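You operate a simulated robot arm through the tools that you are given. There is no shell and no other tool. Be economical: measure what you need, move in short steps, check, and stop when the job is done.

Carry out the task below with a simulated two-armed robot. There is one attempt and no reset: what you move stays moved.

## Task
Take the lid off the ink pot that says "blue" on the top of the middle window-side table and lay it down there. Put the stencil labelled "boat" from the top of the back window-side table on the left half of the sill under the purple blind and the stencil labelled "house" on the top of the front cross table. Put the flat carton labelled "OIL" from the top of the front window-side table on the clear patch of the framing bench and the flat carton labelled "WAX" on the cream slab. Fetch the cup from the top of the front window-side table and stand it on the top of the back window-side table. Put the grey clay pot from the top of the paint bench in the sink bowl. Take the tube that says "white" from the top of the paint bench and put it on top of the green block. The order is free. Set down upright: cup, clay pot, tube.

It is judged by the outcome, as a careful person would: the job done as asked, and still so three seconds after it is handed in. It fails if anything else is knocked over, pushed out of place, dropped, spilled or broken. A push-on lid holds only when it is set on centred and level and pressed home; a screw cap is set on level and turned clockwise until tight.

## Robot
Two 7-joint arms with three-finger grippers on one trunk, on a base that drives. Base frame: it is fixed to the floor where the robot stands at the start and does not move with it; the origin is under the middle of the robot, x ahead of it, y to its left, z up; the surface under the hand at the start is at about z = 74. Lengths are in cm, angles in rad, forces in N, time in s.
The left shoulder is at the start at [5.6, 15.4, 95.3], the right one opposite. With the tool pointing down near the work surface each hand reaches from about 24 to 64 cm from the robot's upright axis, wherever it stands, measured 20 degrees to its own side. Places, roughly: clay pot [275, 575, 75]; clear patch of the framing bench (19x27 cm) [38, 432, 78]; cream slab (20x18x2 cm) [60, 230, 70]; cup (6x6x9 cm) [80, 260, 80]; flat carton [75, 225, 75]; green block (7x10x4 cm) [60, 450, 80]; ink pot [50, 0, 75]; left half of the sill under the purple blind [-160, -250, 90]; sink bowl (31x20 cm) [502, 338, 68]; stencil [50, -125, 75]; top of the back window-side table [70, -110, 70]; top of the front cross table [240, -100, 70]; tube [250, 575, 75]. Payload 2.69 kg a hand.
The tool frame of a hand sits at the grasp point between the pads (the TCP): z along the fingers, y along the line on which they close. The tips reach 2.9 cm beyond it. Largest opening 12 cm; the body of the gripper starts 7.8 cm behind the TCP.
Orientation is told as [roll, pitch, yaw] about the base's x, y, z axes, in that order, counted from this pose: with the fingers straight down and closing along the base's y, the tool's x points along the base's -x, its y along +y and its z along -z.

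## Interface
- The arms move only by the tool apply_moves. It takes "left_targets", "right_targets" or both (then of equal length, played together; a hand with none holds still); each is a list of rows, each an object of numbers (a shift or turn left out is 0, a gripper value left out holds the last): "dx", "dy", "dz": the shift along the tool's x, y, z in cm; "ax", "ay", "az": the turn, a rotation vector about the tool's x, y, z in rad; "fingers": the opening, from 0 (shut) to 1 (fully open). In form: [{"dx": .., "dy": .., "dz": .., "ax": .., "ay": .., "az": .., "fingers": ..}, ...]. A call has 1 to 10 rows; each row is the pose to reach, as a shift and turn from the pose commanded when the call began, along the tool's axes at that moment. Rows are played at 5 a second. More than 5 cm and 0.15 rad between two rows, or a gripper value outside its range, and nothing of the call is played. A pose out of reach is approached as far as the arm can. The call stops where the force on the tool passes 40 N (or 10 N more than at its start, if that is more) or the arm is blocked; 0.2 s more then pass. Each finger halts on what it meets, pressing with about 44 N; the grip force reading is that of the motor and also rises with nothing between the fingers. The clock runs only during rows and for 0.2 s after the last one: add rows that repeat a pose to give the fingers time. It gives the time, the measured TCP pose, the force on the tool (base axes), the opening and the grip force at its end, in the units of the frame above (readings bear some noise), with the torque about the TCP (base axes, N m) and any sound that the robot's microphone picked up.
- Cameras (640 x 400 px; columns grow to the right, rows downward): "scene" is now at [16.05, -1.94, 111.15]; the picture's right is [-0.36, -0.93, 0.00], its down [-0.41, 0.16, -0.90] and it looks along [0.84, -0.32, -0.43] (base axes); focal length 214 px, centre (320, 200). "left" rides on the left gripper at [6.3, 0, -10.4] in its tool frame; the picture's right is [0.00, 1.00, 0.00], its down [-0.83, 0.00, -0.56] and it looks along [-0.56, 0.00, 0.83] (tool axes); focal length 275 px, centre (320, 200). "right" rides on the right gripper at [6.3, 0, -10.4] in its tool frame; the picture's right is [0.00, 1.00, 0.00], its down [-0.83, 0.00, -0.56] and it looks along [-0.56, 0.00, 0.83] (tool axes); focal length 275 px, centre (320, 200). There is no depth. A picture from a camera that has moved, and an enlarged one, comes with that camera's place and axes in the base frame and with its lens. The place of the scene camera against the robot may be out by one fixed shift of up to 2.5 cm in any direction.
- camera(camera): a new picture of that camera. The clock stands still meanwhile.
- move_column(by): slides the trunk up (or, below 0, down) by that many cm; the arms and the scene camera ride with it, the base frame stays. It gives what a move gives, with no picture.
- base_move(legs): drives the robot by 1 to 6 legs, each [ahead, left, turn to the left] in cm, cm and rad, along the robot's own axes; the way and the turn of a leg run together, so that a leg with both is an arc; at most 150 cm and 3.142 rad a leg. The arms and the cameras ride along, it lands a little off, and it stops where it bumps. It gives what a move gives.
- head_to(pan, tilt): turns the head with the scene camera to pan (to the left, within 1.396 rad either way) and tilt (down, from -0.506 to 1.204), counted from straight ahead of the robot. It gives what a move gives.
- close_up(camera, box): a new picture of the part [left, top, right, bottom] of that camera's present view, enlarged. The clock stands still meanwhile.
- job_done(): hands the job in; it is judged then, once.

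Work in short steps. Places have to be worked out from the pictures, the camera data and where the tool is seen: move nearer, look again, correct. Check each grasp and each placing, and mend what went wrong. You have 217 turns and 220 pictures in all, those below and enlarged ones among them. Open the grippers and draw the arms clear of the work before you hand the job in, unless the task says otherwise; then end with one line.

The tools are called after ">>>" by a JSON object that holds its "method" and its "body". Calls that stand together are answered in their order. apply_moves: Moves the arms, as the interface text tells. Its arguments: {"type":"object","properties":{"left_targets":{"type":"array"},"right_targets":{"type":"array"}},"required":[]} The other tools are called the same way: move_column (by) slides the trunk up or down; base_move (legs) drives the base; head_to (pan, tilt) turns the head that bears the scene camera; camera (camera) takes a picture; close_up (camera, box) takes an enlarged picture of a part of a camera's view; job_done () hands the job in.

At the start:

```text
clock: 0.0
left_tcp_pos: [40.46, 2.86, 99.81]
left_orientation: [0.001, -0.001, -0.001]
left_wrist_force: [-0.1, 0.7, 0.6]
left_moment: [0.0, 0.0, -0.01]
left_grip_width: 12.0
left_grasp_force: 0.0
right_tcp_pos: [36.27, -37.7, 101.5]
right_orientation: [0.0, 0.001, 0.001]
right_wrist_force: [0.1, 1.2, -0.8]
right_moment: [-0.01, 0.0, 0.01]
right_grip_width: 12.03
right_grasp_force: 0.0
trunk travel left (down, up): [-32.5, 11.3]
robot x, y, heading: [0.08, -0.33, 0.002]
head pan, tilt: [-0.368, 0.45]
```

scene: 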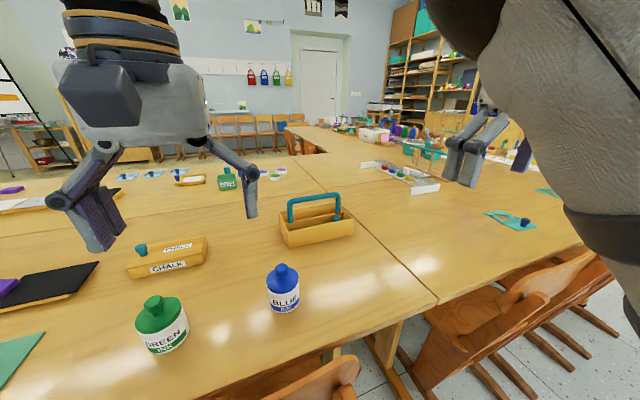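
right: 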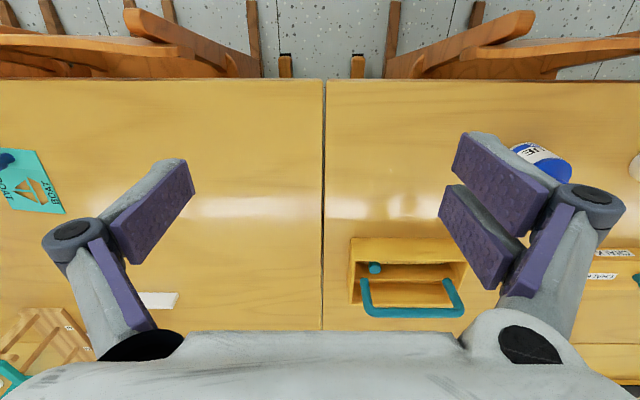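
left: 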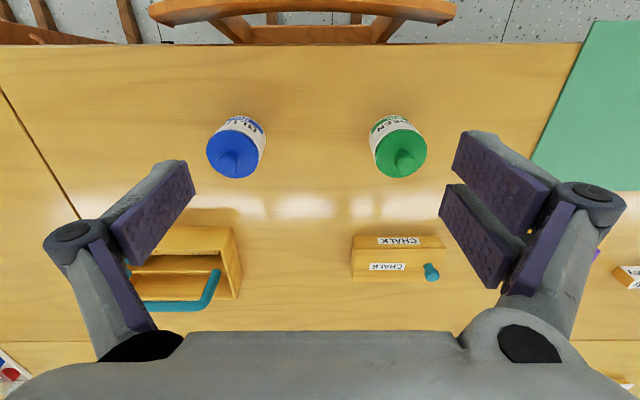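

The blue pot stands about [47.5, -7]. I look closer at its lid before choosing how to take it off.

>>> {"method": "close_up", "body": {"camera": "scene", "box": [220, 230, 348, 330]}}

>>> {"method": "close_up", "body": {"camera": "left", "box": [180, 90, 308, 190]}}

```text
4.00 times, centred on (284, 280) of scene
camera zoom: at [16.05, -1.94, 111.15], right [-0.36, -0.93, 0.0], down [-0.41, 0.16, -0.9], along [0.84, -0.32, -0.43], focal length 858 px, centre (464, -120)
```

zoom: 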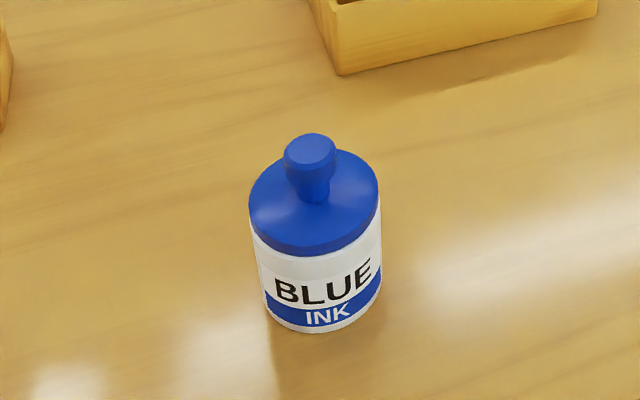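

```text
4.00 times, centred on (244, 140) of left
camera zoom: at [34.1, 2.86, 110.22], right [0.0, 1.0, 0.0], down [0.83, 0.0, 0.56], along [0.56, 0.0, -0.83], focal length 1101 px, centre (624, 440)
```

zoom: 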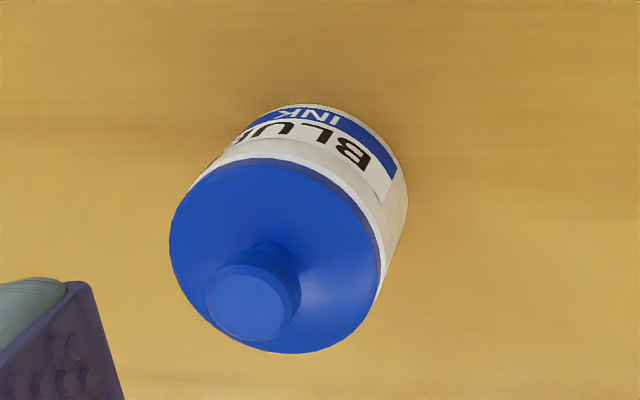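

Lid has a knob on a disc about 6 cm wide; pot near [48, -7.4], disc top about z=79.5. I bring the left hand above it and look again.

>>> {"method": "apply_moves", "body": {"left_targets": [{"dx": -2.5, "dy": -3.4, "dz": 2}, {"dx": -5, "dy": -6.8, "dz": 4}, {"dx": -7.5, "dy": -10.2, "dz": 6, "fingers": 0.5}, {"dx": -7.5, "dy": -10.2, "dz": 6}]}}

>>> {"method": "camera", "body": {"camera": "left"}}

>>> {"method": "camera", "body": {"camera": "scene"}}

```text
clock: 1.0
left_tcp_pos: [47.92, -7.46, 93.68]
left_orientation: [0.001, 0.001, -0.003]
left_wrist_force: [0.3, 0.1, -1.1]
left_moment: [-0.02, 0.0, -0.01]
left_grip_width: 5.99
left_grasp_force: 0.0
right_tcp_pos: [36.22, -37.72, 101.52]
right_orientation: [0.0, 0.0, -0.001]
right_wrist_force: [0.1, -0.1, -0.4]
right_moment: [0.0, 0.01, -0.02]
right_grip_width: 12.0
right_grasp_force: 0.1
trunk travel left (down, up): [-32.5, 11.3]
robot x, y, heading: [0.26, -0.18, -0.003]
head pan, tilt: [-0.368, 0.45]
```

```text
214 pictures are left
camera left: at [41.5, -7.42, 104.11], right [0.01, 1.0, 0.0], down [0.83, -0.01, 0.56], along [0.56, 0.0, -0.83], focal length 275 px, centre (320, 200)
```

left: 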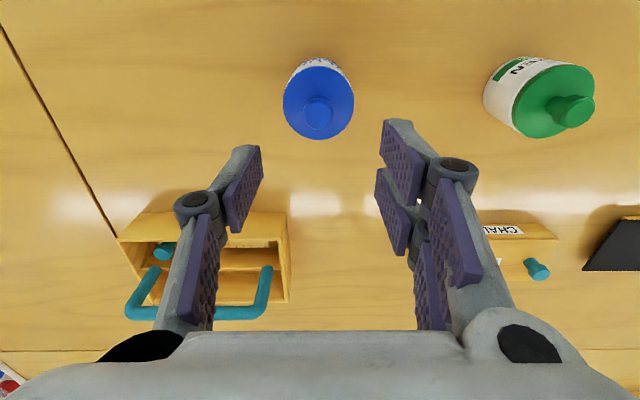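

```text
213 pictures are left
camera scene: at [16.02, -1.9, 111.16], right [-0.36, -0.93, 0.0], down [-0.41, 0.16, -0.9], along [0.84, -0.32, -0.43], focal length 214 px, centre (320, 200)
```

scene: 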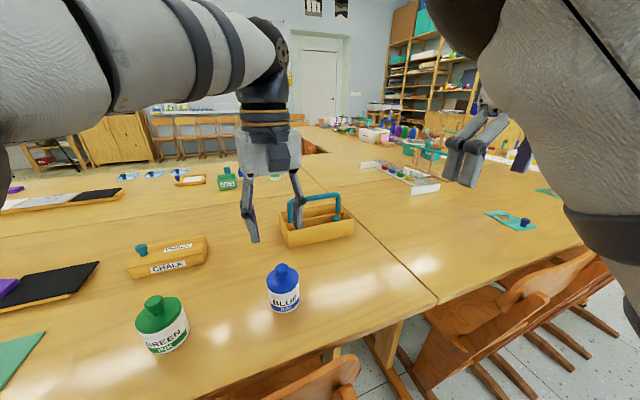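

The pot is centred in y and at x≈47.6. I lower toward the knob and look again for the height.

>>> {"method": "apply_moves", "body": {"left_targets": [{"dx": 0.2, "dy": 0.15, "dz": 2.5, "fingers": 0.4}, {"dx": 0.3, "dy": 0.15, "dz": 5}, {"dx": 0.3, "dy": 0.15, "dz": 6}, {"dx": 0.3, "dy": 0.15, "dz": 6}]}}

>>> {"method": "camera", "body": {"camera": "left"}}

>>> {"method": "close_up", "body": {"camera": "scene", "box": [205, 200, 365, 325]}}

```text
clock: 2.0
left_tcp_pos: [47.66, -7.19, 87.67]
left_orientation: [-0.001, 0.0, 0.001]
left_wrist_force: [0.5, -0.9, 0.8]
left_moment: [0.0, 0.03, -0.01]
left_grip_width: 4.8
left_grasp_force: 0.0
right_tcp_pos: [36.22, -37.64, 101.51]
right_orientation: [-0.001, 0.0, -0.001]
right_wrist_force: [-0.4, -0.7, 0.8]
right_moment: [-0.02, 0.0, 0.02]
right_grip_width: 12.01
right_grasp_force: 0.0
trunk travel left (down, up): [-32.5, 11.3]
robot x, y, heading: [0.03, 0.21, 0.002]
head pan, tilt: [-0.368, 0.45]
```

```text
212 pictures are left
camera left: at [41.32, -7.21, 98.16], right [0.0, 1.0, 0.0], down [0.83, 0.0, 0.56], along [0.56, 0.0, -0.83], focal length 275 px, centre (320, 200)
```

left: 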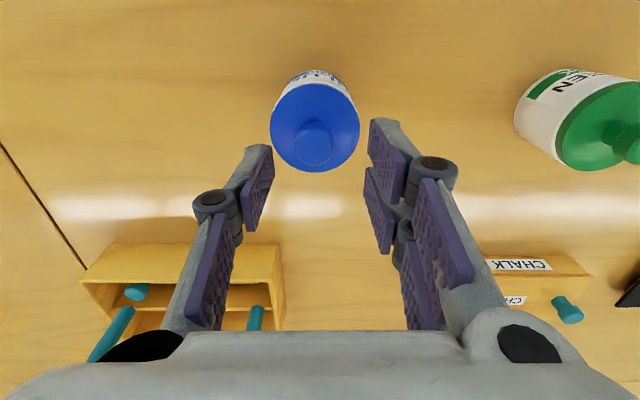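

```text
3.20 times, centred on (285, 262) of scene
camera zoom: at [16.05, -1.94, 111.15], right [-0.36, -0.93, 0.0], down [-0.41, 0.16, -0.9], along [0.84, -0.32, -0.43], focal length 686 px, centre (432, 0)
```

zoom: 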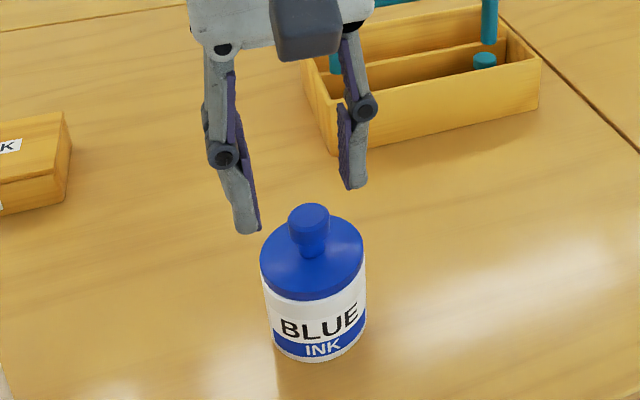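

Knob top is about [47.6, -7.55, 83], disc about z=80. I lower the tips to z≈80.6 around the knob and close.

>>> {"method": "apply_moves", "body": {"left_targets": [{"dy": -0.35, "dz": 2}, {"dy": -0.35, "dz": 4.2}, {"dy": -0.35, "dz": 4.2, "fingers": 0}, {"dy": -0.35, "dz": 4.2, "fingers": 0}, {"dy": -0.35, "dz": 4.2, "fingers": 0}]}}

>>> {"method": "close_up", "body": {"camera": "scene", "box": [205, 200, 365, 325]}}

```text
clock: 3.2
left_tcp_pos: [47.62, -7.64, 83.55]
left_orientation: [0.0, 0.0, 0.0]
left_wrist_force: [0.3, 0.2, 0.0]
left_moment: [-0.03, 0.0, -0.02]
left_grip_width: 2.13
left_grasp_force: 43.8
right_tcp_pos: [36.25, -37.59, 101.55]
right_orientation: [-0.001, 0.0, -0.001]
right_wrist_force: [0.7, 0.0, -0.1]
right_moment: [0.0, 0.03, 0.02]
right_grip_width: 12.01
right_grasp_force: 0.1
trunk travel left (down, up): [-32.5, 11.3]
robot x, y, heading: [-0.06, 0.05, -0.003]
head pan, tilt: [-0.368, 0.45]
heard: snap
```

```text
3.20 times, centred on (285, 262) of scene
camera zoom: at [16.05, -1.94, 111.15], right [-0.36, -0.93, 0.0], down [-0.41, 0.16, -0.9], along [0.84, -0.32, -0.43], focal length 686 px, centre (432, 0)
```

zoom: 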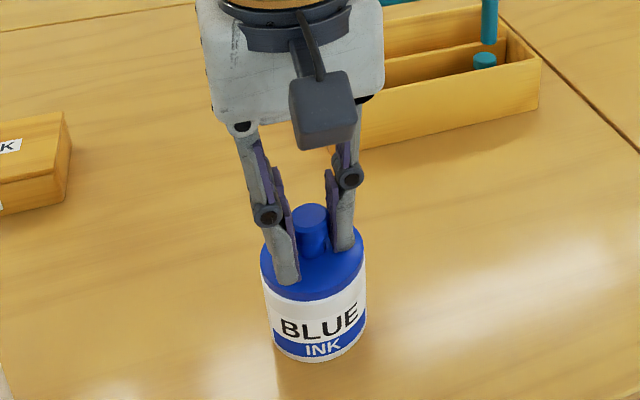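

Knob gripped at 2.1 cm width (a snap was heard, perhaps the lid popping). I lift gently 2 cm and check whether the pot comes along.

>>> {"method": "apply_moves", "body": {"left_targets": [{"dz": -0.4}, {"dz": -0.8}, {"dz": -1.2}, {"dz": -1.6}, {"dz": -2}]}}

>>> {"method": "close_up", "body": {"camera": "scene", "box": [205, 200, 365, 325]}}

```text
clock: 4.4
left_tcp_pos: [47.73, -7.61, 85.56]
left_orientation: [-0.001, -0.002, 0.0]
left_wrist_force: [0.1, 0.9, 0.4]
left_moment: [-0.02, 0.01, -0.02]
left_grip_width: 2.13
left_grasp_force: 44.1
right_tcp_pos: [36.21, -37.65, 101.47]
right_orientation: [-0.001, 0.0, 0.002]
right_wrist_force: [-0.3, -0.4, 0.3]
right_moment: [0.02, 0.01, -0.01]
right_grip_width: 12.02
right_grasp_force: 0.1
trunk travel left (down, up): [-32.5, 11.3]
robot x, y, heading: [0.29, -0.09, -0.001]
head pan, tilt: [-0.368, 0.45]
```

```text
3.20 times, centred on (285, 262) of scene
camera zoom: at [16.04, -1.93, 111.15], right [-0.36, -0.93, 0.0], down [-0.41, 0.16, -0.9], along [0.84, -0.32, -0.43], focal length 686 px, centre (432, 0)
```

zoom: 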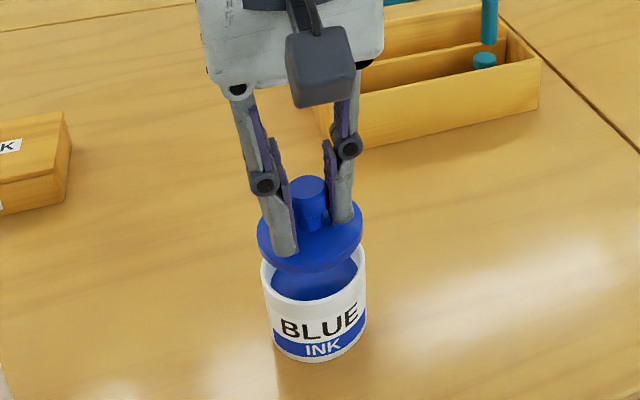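

The lid came off cleanly. I lift clear, move it to the free spot about [47.6, 1.7], and lower partway.

>>> {"method": "apply_moves", "body": {"left_targets": [{"dz": -3}, {"dz": -4}, {"dz": -4, "dy": 3}, {"dz": -4, "dy": 6}, {"dz": -4, "dy": 9.3}, {"dz": -1, "dy": 9.3}, {"dz": 3, "dy": 9.3}, {"dz": 5.5, "dy": 9.3}, {"dz": 5.5, "dy": 9.3}]}}

>>> {"method": "camera", "body": {"camera": "scene"}}

```text
clock: 6.4
left_tcp_pos: [47.43, 1.8, 79.83]
left_orientation: [0.003, -0.001, 0.001]
left_wrist_force: [-1.1, 0.0, 0.5]
left_moment: [0.0, 0.04, -0.01]
left_grip_width: 2.15
left_grasp_force: 43.6
right_tcp_pos: [36.35, -37.72, 101.53]
right_orientation: [0.001, 0.0, 0.001]
right_wrist_force: [0.4, -0.1, -0.5]
right_moment: [0.04, -0.01, 0.0]
right_grip_width: 11.99
right_grasp_force: 0.1
trunk travel left (down, up): [-32.5, 11.3]
robot x, y, heading: [0.16, -0.24, 0.004]
head pan, tilt: [-0.368, 0.45]
```

```text
208 pictures are left
camera scene: at [16.04, -1.93, 111.16], right [-0.36, -0.93, 0.0], down [-0.41, 0.16, -0.9], along [0.84, -0.32, -0.43], focal length 214 px, centre (320, 200)
```

scene: 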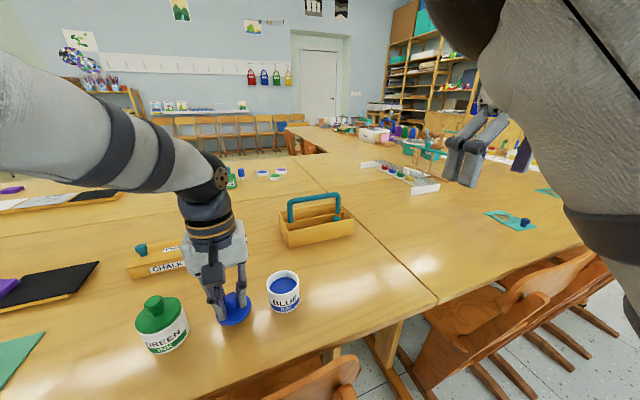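

The spot is clear. I lower in small steps until contact.

>>> {"method": "apply_moves", "body": {"left_targets": [{"dz": 0.5}, {"dz": 0.9}, {"dz": 1.2}, {"dz": 1.5}, {"dz": 1.8}]}}

>>> {"method": "close_up", "body": {"camera": "scene", "box": [150, 230, 310, 355]}}

```text
clock: 7.6
left_tcp_pos: [47.71, 1.69, 78.33]
left_orientation: [-0.001, 0.0, 0.0]
left_wrist_force: [0.0, 0.1, -0.3]
left_moment: [-0.01, 0.0, 0.03]
left_grip_width: 2.14
left_grasp_force: 44.5
right_tcp_pos: [36.25, -37.7, 101.48]
right_orientation: [0.001, -0.002, 0.001]
right_wrist_force: [-0.4, 0.3, 0.2]
right_moment: [0.04, -0.03, -0.03]
right_grip_width: 11.98
right_grasp_force: 0.1
trunk travel left (down, up): [-32.5, 11.3]
robot x, y, heading: [0.13, 0.15, -0.002]
head pan, tilt: [-0.368, 0.45]
```

```text
3.20 times, centred on (230, 292) of scene
camera zoom: at [16.05, -1.94, 111.15], right [-0.36, -0.93, 0.0], down [-0.41, 0.16, -0.9], along [0.84, -0.32, -0.43], focal length 686 px, centre (608, -96)
```

zoom: 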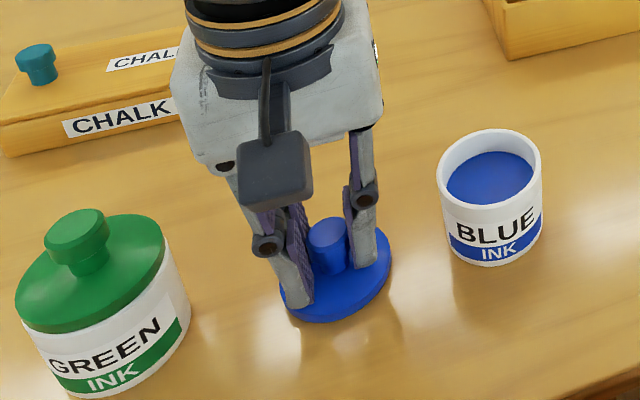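

No contact yet; I continue down in small steps.

>>> {"method": "apply_moves", "body": {"left_targets": [{"dz": 0.2}, {"dz": 0.4}, {"dz": 0.6}]}}

```text
clock: 8.6
left_tcp_pos: [47.68, 1.79, 78.06]
left_orientation: [-0.003, -0.01, 0.001]
left_wrist_force: [-6.9, 1.7, 20.8]
left_moment: [0.07, 0.35, 0.04]
left_grip_width: 2.1
left_grasp_force: 44.2
right_tcp_pos: [36.11, -37.72, 101.62]
right_orientation: [-0.001, -0.002, 0.001]
right_wrist_force: [-0.2, 0.3, 0.0]
right_moment: [-0.06, 0.0, 0.03]
right_grip_width: 12.01
right_grasp_force: 0.0
trunk travel left (down, up): [-32.5, 11.3]
robot x, y, heading: [-0.06, 0.33, -0.004]
head pan, tilt: [-0.368, 0.45]
stopped in row 3 (left hand): the force on the tool passed its limit at 41 N (the readings are from after the stop); the commanded pose is now the measured one
```

Contact with the table. I open and draw up.

>>> {"method": "apply_moves", "body": {"left_targets": [{"dz": -0.2}, {"dz": -0.2, "fingers": 0.35}, {"dz": -0.2, "fingers": 0.35}, {"dz": -3}, {"dz": -7}, {"dz": -12}, {"dz": -16}]}}

>>> {"method": "camera", "body": {"camera": "scene"}}

>>> {"method": "camera", "body": {"camera": "right"}}

```text
clock: 10.2
left_tcp_pos: [47.71, 1.71, 94.04]
left_orientation: [-0.002, -0.006, 0.002]
left_wrist_force: [0.1, 0.3, -0.5]
left_moment: [0.0, 0.0, -0.02]
left_grip_width: 4.2
left_grasp_force: 0.0
right_tcp_pos: [36.39, -37.69, 101.48]
right_orientation: [0.0, -0.001, 0.0]
right_wrist_force: [0.1, -0.6, -0.4]
right_moment: [-0.01, 0.02, -0.04]
right_grip_width: 11.99
right_grasp_force: 0.1
trunk travel left (down, up): [-32.5, 11.3]
robot x, y, heading: [-0.09, 0.06, 0.0]
head pan, tilt: [-0.368, 0.45]
```

```text
206 pictures are left
camera scene: at [16.03, -1.93, 111.16], right [-0.36, -0.93, 0.0], down [-0.41, 0.16, -0.9], along [0.84, -0.32, -0.43], focal length 214 px, centre (320, 200)
```

scene: 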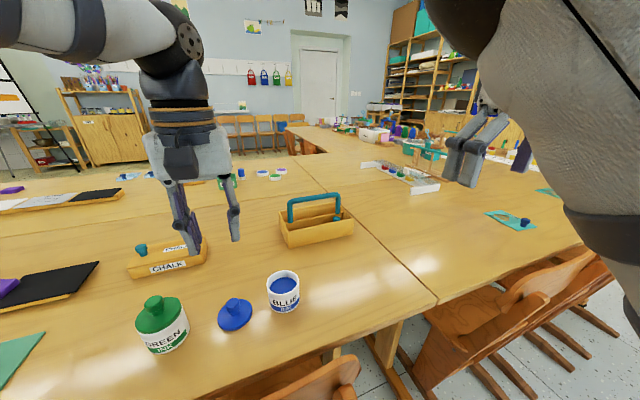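

```text
205 pictures are left
camera right: at [30.01, -37.72, 111.83], right [0.0, 1.0, 0.0], down [0.83, 0.0, 0.56], along [0.56, 0.0, -0.83], focal length 275 px, centre (320, 200)
```

right: 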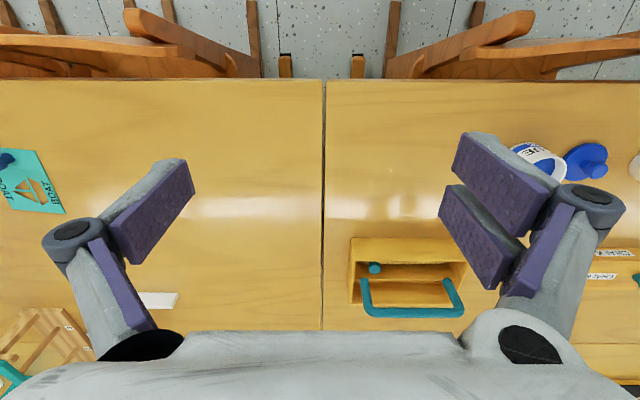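

Lid lies on the table, pot undisturbed. Now I look around to plan the drive: right (toward -y) and floor.

>>> {"method": "head_to", "body": {"pan": -1.1, "tilt": 0.5}}

>>> {"method": "camera", "body": {"camera": "scene"}}

>>> {"method": "head_to", "body": {"pan": 1.0, "tilt": 0.4}}

>>> {"method": "camera", "body": {"camera": "scene"}}

```text
clock: 11.3
left_tcp_pos: [47.65, 1.75, 93.97]
left_orientation: [-0.001, -0.005, 0.002]
left_wrist_force: [-0.2, 0.6, 0.9]
left_moment: [0.01, 0.0, -0.03]
left_grip_width: 4.2
left_grasp_force: 0.0
right_tcp_pos: [36.28, -37.73, 101.5]
right_orientation: [0.001, 0.0, 0.001]
right_wrist_force: [-0.2, 0.3, -0.1]
right_moment: [0.0, 0.03, -0.03]
right_grip_width: 12.0
right_grasp_force: 0.1
trunk travel left (down, up): [-32.5, 11.3]
robot x, y, heading: [-0.02, -0.21, 0.002]
head pan, tilt: [-1.1, 0.499]
```

```text
204 pictures are left
camera scene: at [11.61, -6.72, 110.7], right [-0.89, -0.45, 0.0], down [-0.22, 0.43, -0.88], along [0.4, -0.78, -0.48], focal length 214 px, centre (320, 200)
```

scene: 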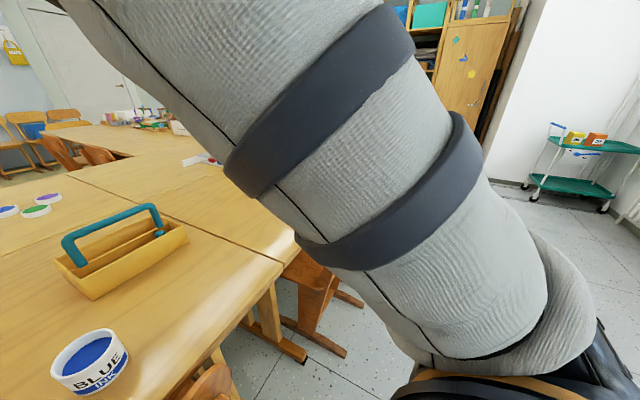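

```text
clock: 13.3
left_tcp_pos: [47.74, 1.7, 93.95]
left_orientation: [-0.001, -0.007, 0.004]
left_wrist_force: [-0.6, 0.3, 0.3]
left_moment: [0.0, 0.0, 0.0]
left_grip_width: 4.2
left_grasp_force: 0.0
right_tcp_pos: [36.24, -37.68, 101.52]
right_orientation: [-0.002, -0.001, 0.001]
right_wrist_force: [-0.1, -0.1, -0.1]
right_moment: [0.0, 0.02, 0.01]
right_grip_width: 12.0
right_grasp_force: 0.0
trunk travel left (down, up): [-32.5, 11.3]
robot x, y, heading: [0.26, -0.05, 0.004]
head pan, tilt: [1.0, 0.4]
```

```text
203 pictures are left
camera scene: at [12.48, 9.18, 111.62], right [0.84, -0.54, 0.0], down [-0.21, -0.33, -0.92], along [0.5, 0.78, -0.39], focal length 214 px, centre (320, 200)
```

scene: 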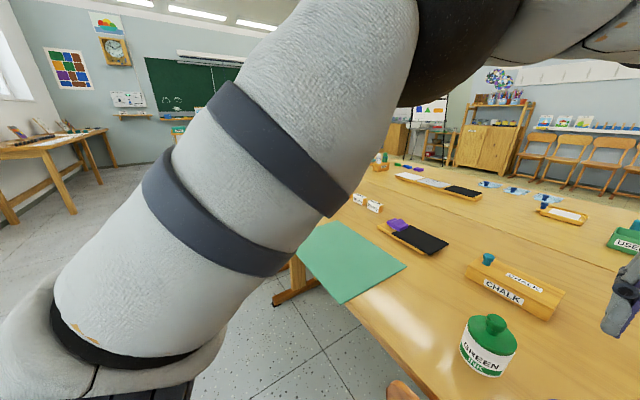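

The aisle at x≈0 looks free. I drive sideways toward the back table and look from there.

>>> {"method": "base_move", "body": {"legs": [[0, -85, 0]]}}

>>> {"method": "head_to", "body": {"pan": -0.2, "tilt": 0.5}}

>>> {"method": "camera", "body": {"camera": "scene"}}

>>> {"method": "camera", "body": {"camera": "right"}}

>>> {"method": "camera", "body": {"camera": "left"}}

```text
clock: 20.3
left_tcp_pos: [48.08, -84.29, 93.99]
left_orientation: [-0.001, -0.004, 0.01]
left_wrist_force: [0.7, 0.1, 0.5]
left_moment: [-0.01, 0.02, -0.02]
left_grip_width: 4.22
left_grasp_force: 0.1
right_tcp_pos: [36.99, -123.76, 101.46]
right_orientation: [0.0, 0.001, 0.009]
right_wrist_force: [0.2, 0.2, -0.2]
right_moment: [-0.03, -0.02, -0.04]
right_grip_width: 12.02
right_grasp_force: 0.1
trunk travel left (down, up): [-32.5, 11.3]
robot x, y, heading: [0.31, -86.28, 0.012]
head pan, tilt: [1.0, 0.4]
```

```text
clock: 21.7
left_tcp_pos: [48.02, -84.31, 93.92]
left_orientation: [-0.001, -0.006, 0.01]
left_wrist_force: [0.2, -1.7, -0.5]
left_moment: [0.02, -0.02, 0.0]
left_grip_width: 4.2
left_grasp_force: 0.1
right_tcp_pos: [37.02, -123.65, 101.52]
right_orientation: [0.0, 0.001, 0.009]
right_wrist_force: [0.0, 0.3, 0.3]
right_moment: [0.02, 0.03, 0.0]
right_grip_width: 11.99
right_grasp_force: 0.1
trunk travel left (down, up): [-32.5, 11.3]
robot x, y, heading: [0.52, -86.35, 0.011]
head pan, tilt: [-0.201, 0.499]
```

```text
202 pictures are left
camera scene: at [16.82, -86.68, 110.7], right [-0.19, -0.98, 0.0], down [-0.47, 0.09, -0.88], along [0.86, -0.17, -0.48], focal length 214 px, centre (320, 200)
```

scene: 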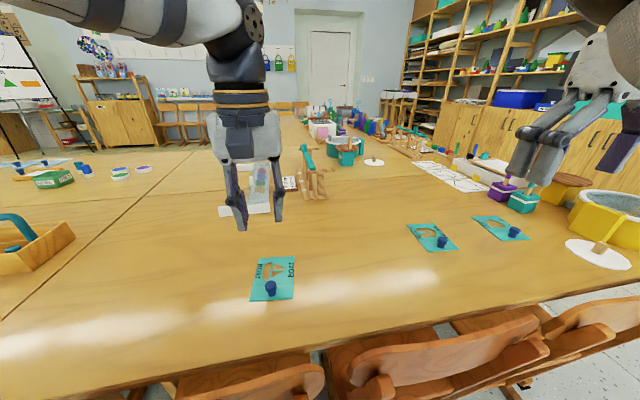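

```text
201 pictures are left
camera right: at [30.79, -123.85, 111.83], right [-0.01, 1.0, 0.0], down [0.83, 0.01, 0.56], along [0.56, 0.01, -0.83], focal length 275 px, centre (320, 200)
```

right: 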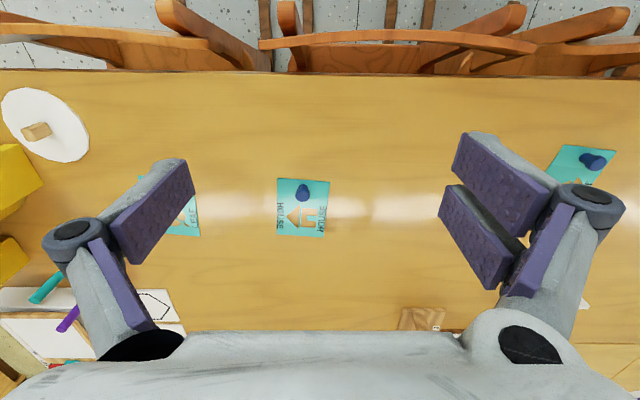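

```text
200 pictures are left
camera left: at [41.64, -84.28, 104.41], right [-0.01, 1.0, 0.0], down [0.83, 0.01, 0.56], along [0.56, 0.0, -0.83], focal length 275 px, centre (320, 200)
```

left: 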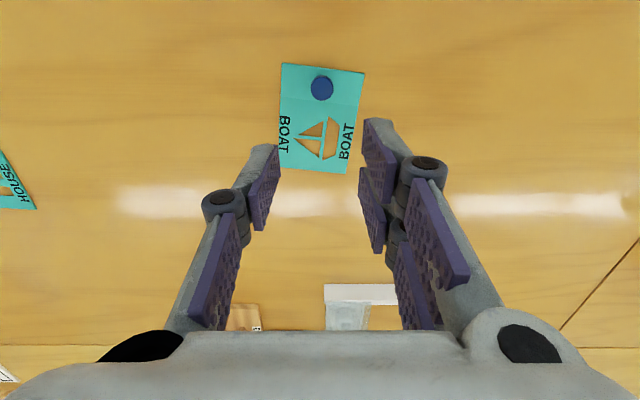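

Boat lies under the left hand (knob ≈[47.4,-84.2]); house knob ≈[52.5,-126], a bit far. I shift the base 15 cm right so both are in reach.

>>> {"method": "base_move", "body": {"legs": [[0, -15, -0.011]]}}

>>> {"method": "camera", "body": {"camera": "right"}}

>>> {"method": "camera", "body": {"camera": "left"}}

```text
clock: 23.5
left_tcp_pos: [48.27, -99.92, 94.0]
left_orientation: [-0.002, -0.006, -0.001]
left_wrist_force: [-0.2, -0.2, 0.2]
left_moment: [0.01, -0.01, 0.0]
left_grip_width: 4.2
left_grasp_force: 0.1
right_tcp_pos: [36.63, -139.32, 101.64]
right_orientation: [0.001, -0.001, -0.002]
right_wrist_force: [-0.4, -0.3, -0.4]
right_moment: [0.04, -0.02, 0.02]
right_grip_width: 11.99
right_grasp_force: 0.0
trunk travel left (down, up): [-32.5, 11.3]
robot x, y, heading: [0.9, -101.54, -0.002]
head pan, tilt: [-0.201, 0.499]
```

```text
199 pictures are left
camera right: at [30.43, -139.29, 111.82], right [0.0, 1.0, 0.0], down [0.83, 0.0, 0.56], along [0.56, 0.0, -0.83], focal length 275 px, centre (320, 200)
```

right: 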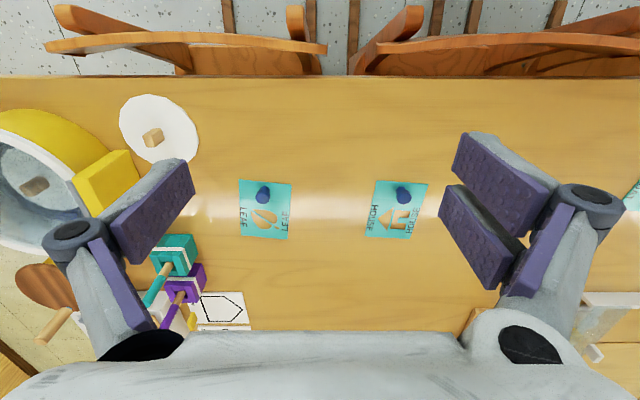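

```text
198 pictures are left
camera left: at [41.72, -99.84, 104.41], right [0.0, 1.0, 0.0], down [0.83, 0.0, 0.56], along [0.56, 0.0, -0.83], focal length 275 px, centre (320, 200)
```

left: 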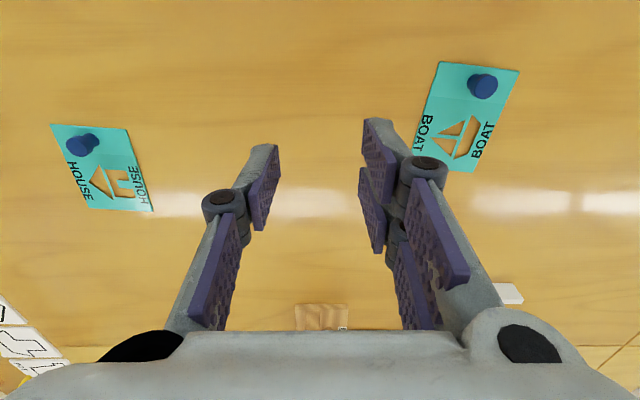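

House knob ≈[53.3,-126], boat knob ≈[47.4,-84.4]. I move both hands above the knobs.

>>> {"method": "apply_moves", "body": {"left_targets": [{"dx": 0.1, "dy": 2.6, "dz": 1.5}, {"dx": 0.3, "dy": 5.2, "dz": 3}, {"dx": 0.5, "dy": 7.8, "dz": 4.5}, {"dx": 0.6, "dy": 10.4, "dz": 6}, {"dx": 0.7, "dy": 13, "dz": 7.5}, {"dx": 0.8, "dy": 15.5, "dz": 9}, {"dx": 0.8, "dy": 15.5, "dz": 9}], "right_targets": [{"dx": -2.8, "dy": 2.2, "dz": 2.4}, {"dx": -5.6, "dy": 4.4, "dz": 4.8}, {"dx": -8.4, "dy": 6.6, "dz": 7.2}, {"dx": -11.2, "dy": 8.8, "dz": 9.6, "fingers": 0.35}, {"dx": -14, "dy": 11, "dz": 12}, {"dx": -16.6, "dy": 13.3, "dz": 14.5}, {"dx": -16.6, "dy": 13.3, "dz": 14.5}]}}

>>> {"method": "camera", "body": {"camera": "right"}}

>>> {"method": "camera", "body": {"camera": "left"}}

```text
clock: 25.1
left_tcp_pos: [47.44, -84.49, 84.88]
left_orientation: [-0.001, -0.007, -0.002]
left_wrist_force: [0.2, 0.4, 0.3]
left_moment: [-0.03, -0.01, 0.01]
left_grip_width: 4.2
left_grasp_force: 0.0
right_tcp_pos: [53.39, -125.97, 86.84]
right_orientation: [0.0, -0.003, -0.001]
right_wrist_force: [-0.1, 1.0, -0.9]
right_moment: [-0.01, -0.02, 0.03]
right_grip_width: 4.22
right_grasp_force: 0.0
trunk travel left (down, up): [-32.5, 11.3]
robot x, y, heading: [0.79, -101.54, 0.0]
head pan, tilt: [-0.201, 0.499]
```

```text
197 pictures are left
camera right: at [47.23, -126.0, 97.11], right [0.0, 1.0, 0.0], down [0.83, 0.0, 0.56], along [0.56, 0.0, -0.83], focal length 275 px, centre (320, 200)
```

right: 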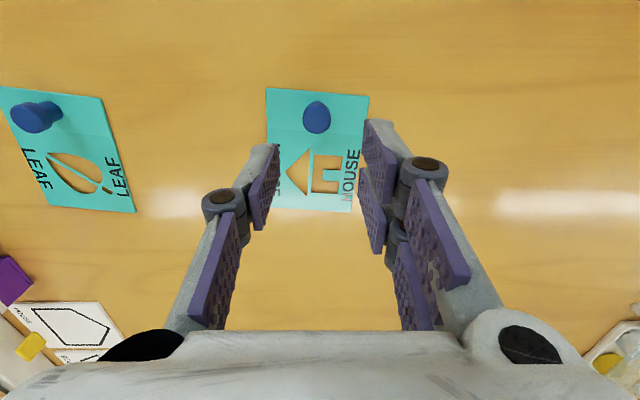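

```text
196 pictures are left
camera left: at [40.87, -84.37, 95.33], right [0.01, 1.0, 0.0], down [0.83, 0.0, 0.56], along [0.56, -0.01, -0.83], focal length 275 px, centre (320, 200)
```

left: 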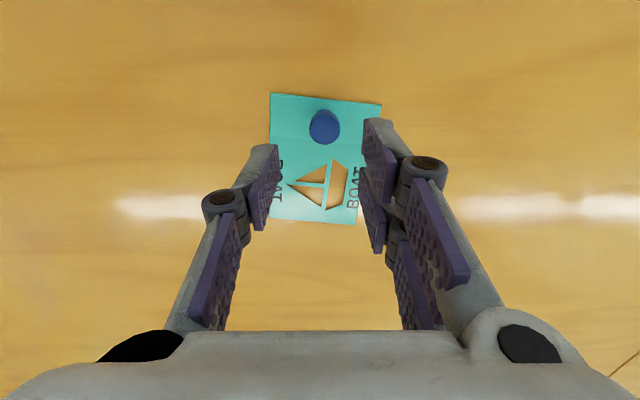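

Both aligned. I lower both to tips ≈1 cm above the table and close on the knobs.

>>> {"method": "apply_moves", "body": {"left_targets": [{"dx": 0.2, "dy": 0.2, "dz": 2.5}, {"dx": 0.2, "dy": 0.2, "dz": 5}, {"dx": 0.2, "dy": 0.2, "dz": 6.9}, {"dx": 0.2, "dy": 0.2, "dz": 6.9, "fingers": 0}, {"dx": 0.2, "dy": 0.2, "dz": 6.9, "fingers": 0}, {"dx": 0.2, "dy": 0.2, "dz": 6.9, "fingers": 0}], "right_targets": [{"dx": 0.1, "dy": -0.2, "dz": 3}, {"dx": 0.1, "dy": -0.2, "dz": 6}, {"dx": 0.1, "dy": -0.2, "dz": 8.8}, {"dx": 0.1, "dy": -0.2, "dz": 8.8, "fingers": 0}, {"dx": 0.1, "dy": -0.2, "dz": 8.8, "fingers": 0}, {"dx": 0.1, "dy": -0.2, "dz": 8.8, "fingers": 0}]}}

>>> {"method": "camera", "body": {"camera": "scene"}}

```text
clock: 26.5
left_tcp_pos: [47.45, -84.12, 77.96]
left_orientation: [-0.003, -0.006, 0.0]
left_wrist_force: [0.7, -0.1, 0.9]
left_moment: [0.01, 0.01, 0.02]
left_grip_width: 1.99
left_grasp_force: 44.4
right_tcp_pos: [53.29, -126.29, 78.14]
right_orientation: [0.0, 0.0, -0.003]
right_wrist_force: [-0.4, 0.0, -0.4]
right_moment: [-0.01, 0.02, -0.04]
right_grip_width: 2.01
right_grasp_force: 44.2
trunk travel left (down, up): [-32.5, 11.3]
robot x, y, heading: [0.08, -101.69, -0.004]
head pan, tilt: [-0.201, 0.499]
```

```text
195 pictures are left
camera scene: at [16.86, -101.95, 110.7], right [-0.2, -0.98, 0.0], down [-0.47, 0.1, -0.88], along [0.86, -0.18, -0.48], focal length 214 px, centre (320, 200)
```

scene: 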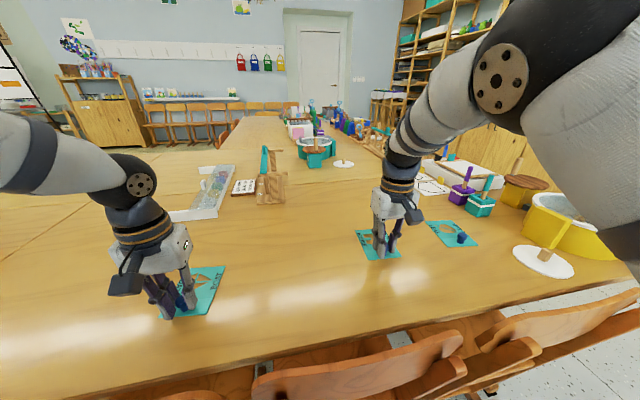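

Both knobs gripped (2.0 cm). I lift both straight up.

>>> {"method": "apply_moves", "body": {"left_targets": [{"dz": -3}, {"dz": -7}, {"dz": -12}, {"dz": -17}, {"dz": -22}], "right_targets": [{"dz": -3}, {"dz": -7}, {"dz": -12}, {"dz": -17}, {"dz": -22}]}}

>>> {"method": "camera", "body": {"camera": "scene"}}

>>> {"method": "camera", "body": {"camera": "right"}}

>>> {"method": "camera", "body": {"camera": "left"}}

```text
clock: 27.7
left_tcp_pos: [47.05, -83.98, 100.12]
left_orientation: [-0.002, -0.005, 0.001]
left_wrist_force: [0.6, -0.1, -0.3]
left_moment: [-0.01, 0.0, 0.0]
left_grip_width: 2.02
left_grasp_force: 43.9
right_tcp_pos: [53.22, -125.98, 100.35]
right_orientation: [-0.001, 0.001, -0.004]
right_wrist_force: [-0.7, 0.1, -0.2]
right_moment: [-0.01, 0.05, 0.02]
right_grip_width: 2.0
right_grasp_force: 44.1
trunk travel left (down, up): [-32.5, 11.3]
robot x, y, heading: [0.55, -101.42, -0.0]
head pan, tilt: [-0.201, 0.499]
```

```text
194 pictures are left
camera scene: at [16.83, -101.97, 110.71], right [-0.2, -0.98, 0.0], down [-0.47, 0.1, -0.88], along [0.86, -0.18, -0.48], focal length 214 px, centre (320, 200)
```

scene: 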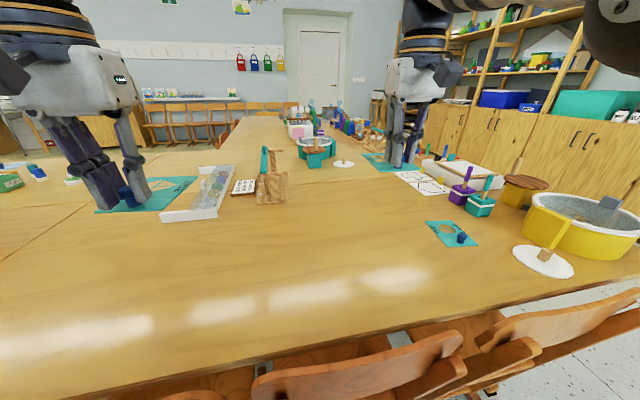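

```text
193 pictures are left
camera right: at [46.95, -126.05, 110.63], right [0.0, 1.0, 0.0], down [0.83, 0.0, 0.56], along [0.56, 0.0, -0.83], focal length 275 px, centre (320, 200)
```

right: 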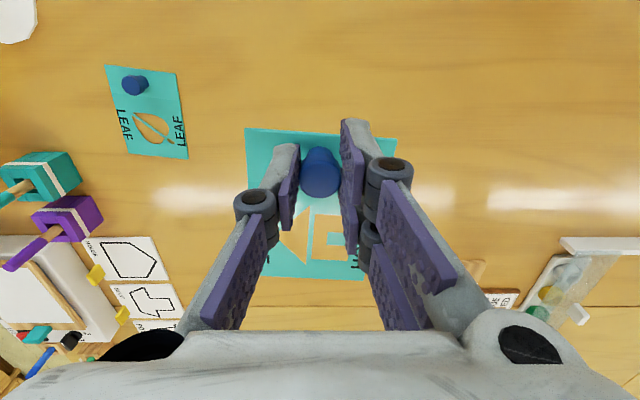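

```text
192 pictures are left
camera left: at [40.62, -84.04, 110.53], right [0.0, 1.0, 0.0], down [0.83, 0.0, 0.56], along [0.56, 0.0, -0.83], focal length 275 px, centre (320, 200)
```

left: 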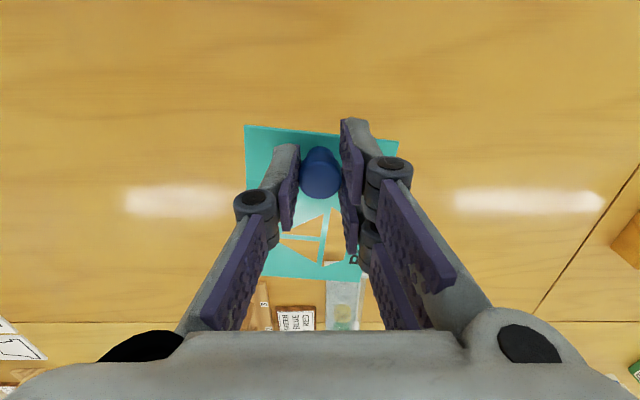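

Both stencils are held. I survey the room to find the way to the front cross table.

>>> {"method": "head_to", "body": {"pan": 0.15, "tilt": 0.15}}

>>> {"method": "camera", "body": {"camera": "scene"}}

>>> {"method": "head_to", "body": {"pan": -1.39, "tilt": 0.3}}

>>> {"method": "camera", "body": {"camera": "scene"}}

>>> {"method": "head_to", "body": {"pan": 1.39, "tilt": 0.2}}

>>> {"method": "camera", "body": {"camera": "scene"}}

```text
clock: 28.5
left_tcp_pos: [47.1, -84.13, 99.98]
left_orientation: [-0.002, -0.005, 0.0]
left_wrist_force: [0.0, 0.4, -1.3]
left_moment: [0.01, 0.03, -0.01]
left_grip_width: 1.97
left_grasp_force: 43.7
right_tcp_pos: [53.22, -126.09, 100.32]
right_orientation: [0.002, 0.0, -0.002]
right_wrist_force: [-0.3, -0.3, 0.5]
right_moment: [-0.01, 0.03, -0.01]
right_grip_width: 1.98
right_grasp_force: 43.8
trunk travel left (down, up): [-32.5, 11.3]
robot x, y, heading: [0.6, -101.23, -0.002]
head pan, tilt: [0.15, 0.15]
```

```text
191 pictures are left
camera scene: at [17.12, -98.76, 113.93], right [0.15, -0.99, 0.0], down [-0.15, -0.02, -0.99], along [0.98, 0.15, -0.15], focal length 214 px, centre (320, 200)
```

scene: 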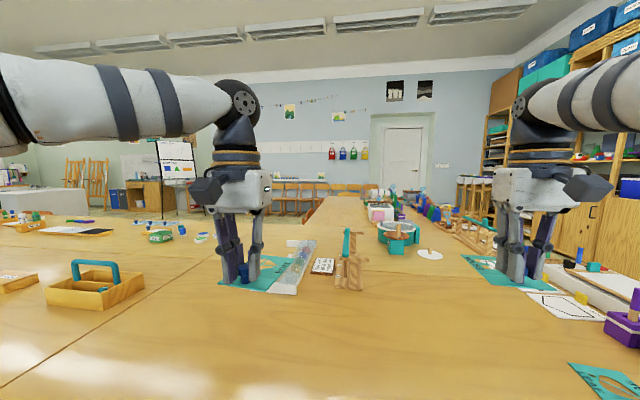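

```text
clock: 30.2
left_tcp_pos: [47.21, -84.2, 100.03]
left_orientation: [-0.003, -0.006, 0.001]
left_wrist_force: [-0.1, 0.7, -0.2]
left_moment: [-0.06, 0.0, 0.0]
left_grip_width: 1.99
left_grasp_force: 44.3
right_tcp_pos: [53.24, -125.98, 100.17]
right_orientation: [0.0, 0.0, -0.001]
right_wrist_force: [0.6, -1.3, -0.4]
right_moment: [0.0, 0.03, 0.02]
right_grip_width: 2.0
right_grasp_force: 44.2
trunk travel left (down, up): [-32.5, 11.3]
robot x, y, heading: [0.76, -101.16, 0.003]
head pan, tilt: [-1.389, 0.3]
```

```text
190 pictures are left
camera scene: at [9.62, -109.31, 112.54], right [-0.98, -0.18, 0.0], down [-0.05, 0.29, -0.96], along [0.17, -0.94, -0.3], focal length 214 px, centre (320, 200)
```

scene: 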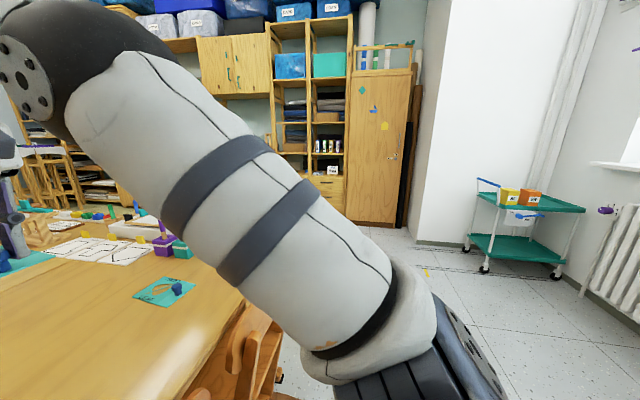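

```text
clock: 32.6
left_tcp_pos: [47.15, -84.17, 100.06]
left_orientation: [0.0, -0.004, 0.0]
left_wrist_force: [-0.2, 0.0, -0.2]
left_moment: [-0.01, -0.02, -0.01]
left_grip_width: 1.98
left_grasp_force: 44.5
right_tcp_pos: [53.22, -126.05, 100.27]
right_orientation: [0.001, -0.001, -0.001]
right_wrist_force: [0.1, -0.3, 0.6]
right_moment: [0.0, 0.01, 0.01]
right_grip_width: 2.02
right_grasp_force: 43.6
trunk travel left (down, up): [-32.5, 11.3]
robot x, y, heading: [-0.02, -101.15, -0.001]
head pan, tilt: [1.389, 0.201]
```

```text
189 pictures are left
camera scene: at [9.65, -90.96, 113.47], right [0.98, -0.18, 0.0], down [-0.04, -0.2, -0.98], along [0.18, 0.96, -0.2], focal length 214 px, centre (320, 200)
```

scene: 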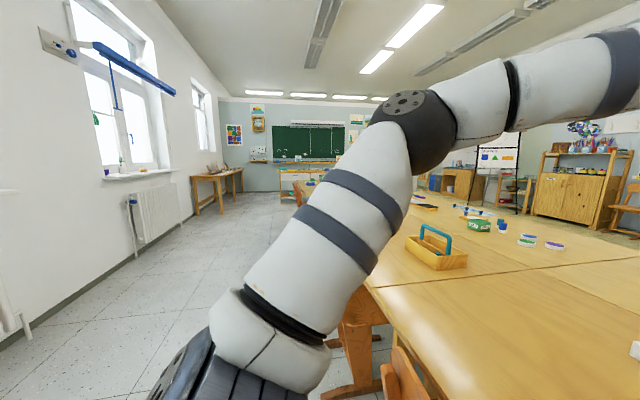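

Wide aisle along the windows. I draw the hands in, back into the aisle, go along -y and look for the purple blind.

>>> {"method": "apply_moves", "body": {"left_targets": [{"dx": 4}, {"dx": 8}, {"dx": 12}, {"dx": 15}, {"dx": 15}], "right_targets": [{"dx": 4.5}, {"dx": 9}, {"dx": 13.5}, {"dx": 18}, {"dx": 20}]}}

>>> {"method": "move_column", "body": {"by": 8}}

>>> {"method": "base_move", "body": {"legs": [[-60, 0, 0], [0, -120, 0]]}}

>>> {"method": "base_move", "body": {"legs": [[0, 0, 3.141]]}}

>>> {"method": "head_to", "body": {"pan": 0, "tilt": 0.2}}

>>> {"method": "camera", "body": {"camera": "scene"}}

```text
clock: 33.8
left_tcp_pos: [32.04, -83.98, 99.94]
left_orientation: [-0.002, -0.005, 0.0]
left_wrist_force: [-0.5, 0.5, 0.4]
left_moment: [-0.01, 0.04, 0.02]
left_grip_width: 1.97
left_grasp_force: 44.2
right_tcp_pos: [53.24, -126.03, 100.26]
right_orientation: [-0.001, -0.001, -0.002]
right_wrist_force: [-0.1, -0.5, -0.1]
right_moment: [-0.01, 0.01, -0.04]
right_grip_width: 2.0
right_grasp_force: 44.0
right hand out of reach, approached as far as the arm can: row 1, 2, 3, 4, 5
trunk travel left (down, up): [-32.5, 11.3]
robot x, y, heading: [0.53, -101.41, -0.006]
head pan, tilt: [1.389, 0.201]
```

```text
clock: 35.0
left_tcp_pos: [32.29, -84.09, 107.93]
left_orientation: [0.0, -0.005, 0.0]
left_wrist_force: [-0.2, -0.8, -0.2]
left_moment: [-0.03, 0.01, 0.0]
left_grip_width: 1.98
left_grasp_force: 44.3
right_tcp_pos: [53.03, -125.62, 108.35]
right_orientation: [-0.001, -0.007, -0.002]
right_wrist_force: [-0.3, -0.2, 0.1]
right_moment: [0.01, 0.0, -0.01]
right_grip_width: 1.99
right_grasp_force: 44.0
trunk travel left (down, up): [-40.5, 3.3]
robot x, y, heading: [0.44, -101.44, -0.003]
head pan, tilt: [1.389, 0.201]
```

```text
clock: 47.2
left_tcp_pos: [-27.87, -201.55, 108.12]
left_orientation: [-0.003, -0.005, 0.002]
left_wrist_force: [0.1, -0.5, 0.1]
left_moment: [0.0, 0.0, 0.01]
left_grip_width: 1.89
left_grasp_force: 44.3
right_tcp_pos: [-6.96, -242.86, 108.5]
right_orientation: [0.0, -0.009, 0.001]
right_wrist_force: [0.0, -0.3, -0.3]
right_moment: [0.01, 0.03, -0.02]
right_grip_width: 1.98
right_grasp_force: 44.0
trunk travel left (down, up): [-40.5, 3.3]
robot x, y, heading: [-59.55, -218.75, -0.003]
head pan, tilt: [1.389, 0.201]
```

```text
clock: 55.0
left_tcp_pos: [-90.79, -236.93, 108.01]
left_orientation: [0.0, -0.006, -3.116]
left_wrist_force: [0.6, 1.3, -0.1]
left_moment: [-0.04, -0.02, -0.01]
left_grip_width: 1.95
left_grasp_force: 44.1
right_tcp_pos: [-112.74, -196.06, 108.47]
right_orientation: [0.001, -0.008, -3.117]
right_wrist_force: [0.8, -0.1, -1.2]
right_moment: [-0.03, -0.02, -0.02]
right_grip_width: 1.95
right_grasp_force: 43.6
trunk travel left (down, up): [-40.5, 3.3]
robot x, y, heading: [-59.56, -218.99, -3.117]
head pan, tilt: [1.389, 0.201]
```

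```text
clock: 56.6
left_tcp_pos: [-90.86, -236.95, 107.92]
left_orientation: [-0.001, -0.007, -3.117]
left_wrist_force: [-0.4, -0.5, -0.2]
left_moment: [0.0, 0.0, 0.0]
left_grip_width: 1.97
left_grasp_force: 44.1
right_tcp_pos: [-112.77, -196.08, 108.49]
right_orientation: [0.001, -0.008, -3.119]
right_wrist_force: [-0.7, 0.9, 0.8]
right_moment: [0.02, 0.0, -0.04]
right_grip_width: 1.92
right_grasp_force: 43.8
trunk travel left (down, up): [-40.5, 3.3]
robot x, y, heading: [-59.37, -218.9, -3.117]
head pan, tilt: [0.0, 0.201]
```

```text
188 pictures are left
camera scene: at [-74.12, -217.79, 122.86], right [-0.02, 1.0, 0.0], down [0.2, 0.0, -0.98], along [-0.98, -0.02, -0.2], focal length 214 px, centre (320, 200)
```

scene: 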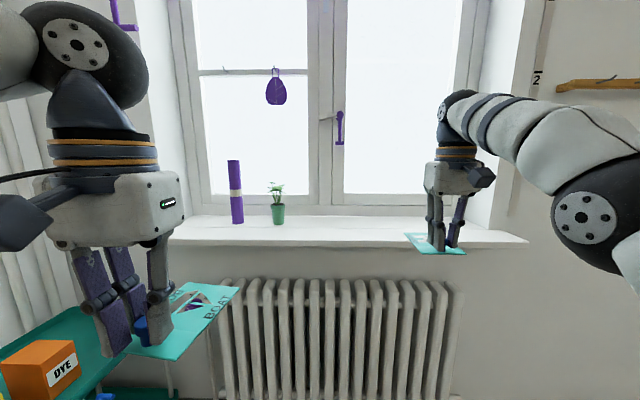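

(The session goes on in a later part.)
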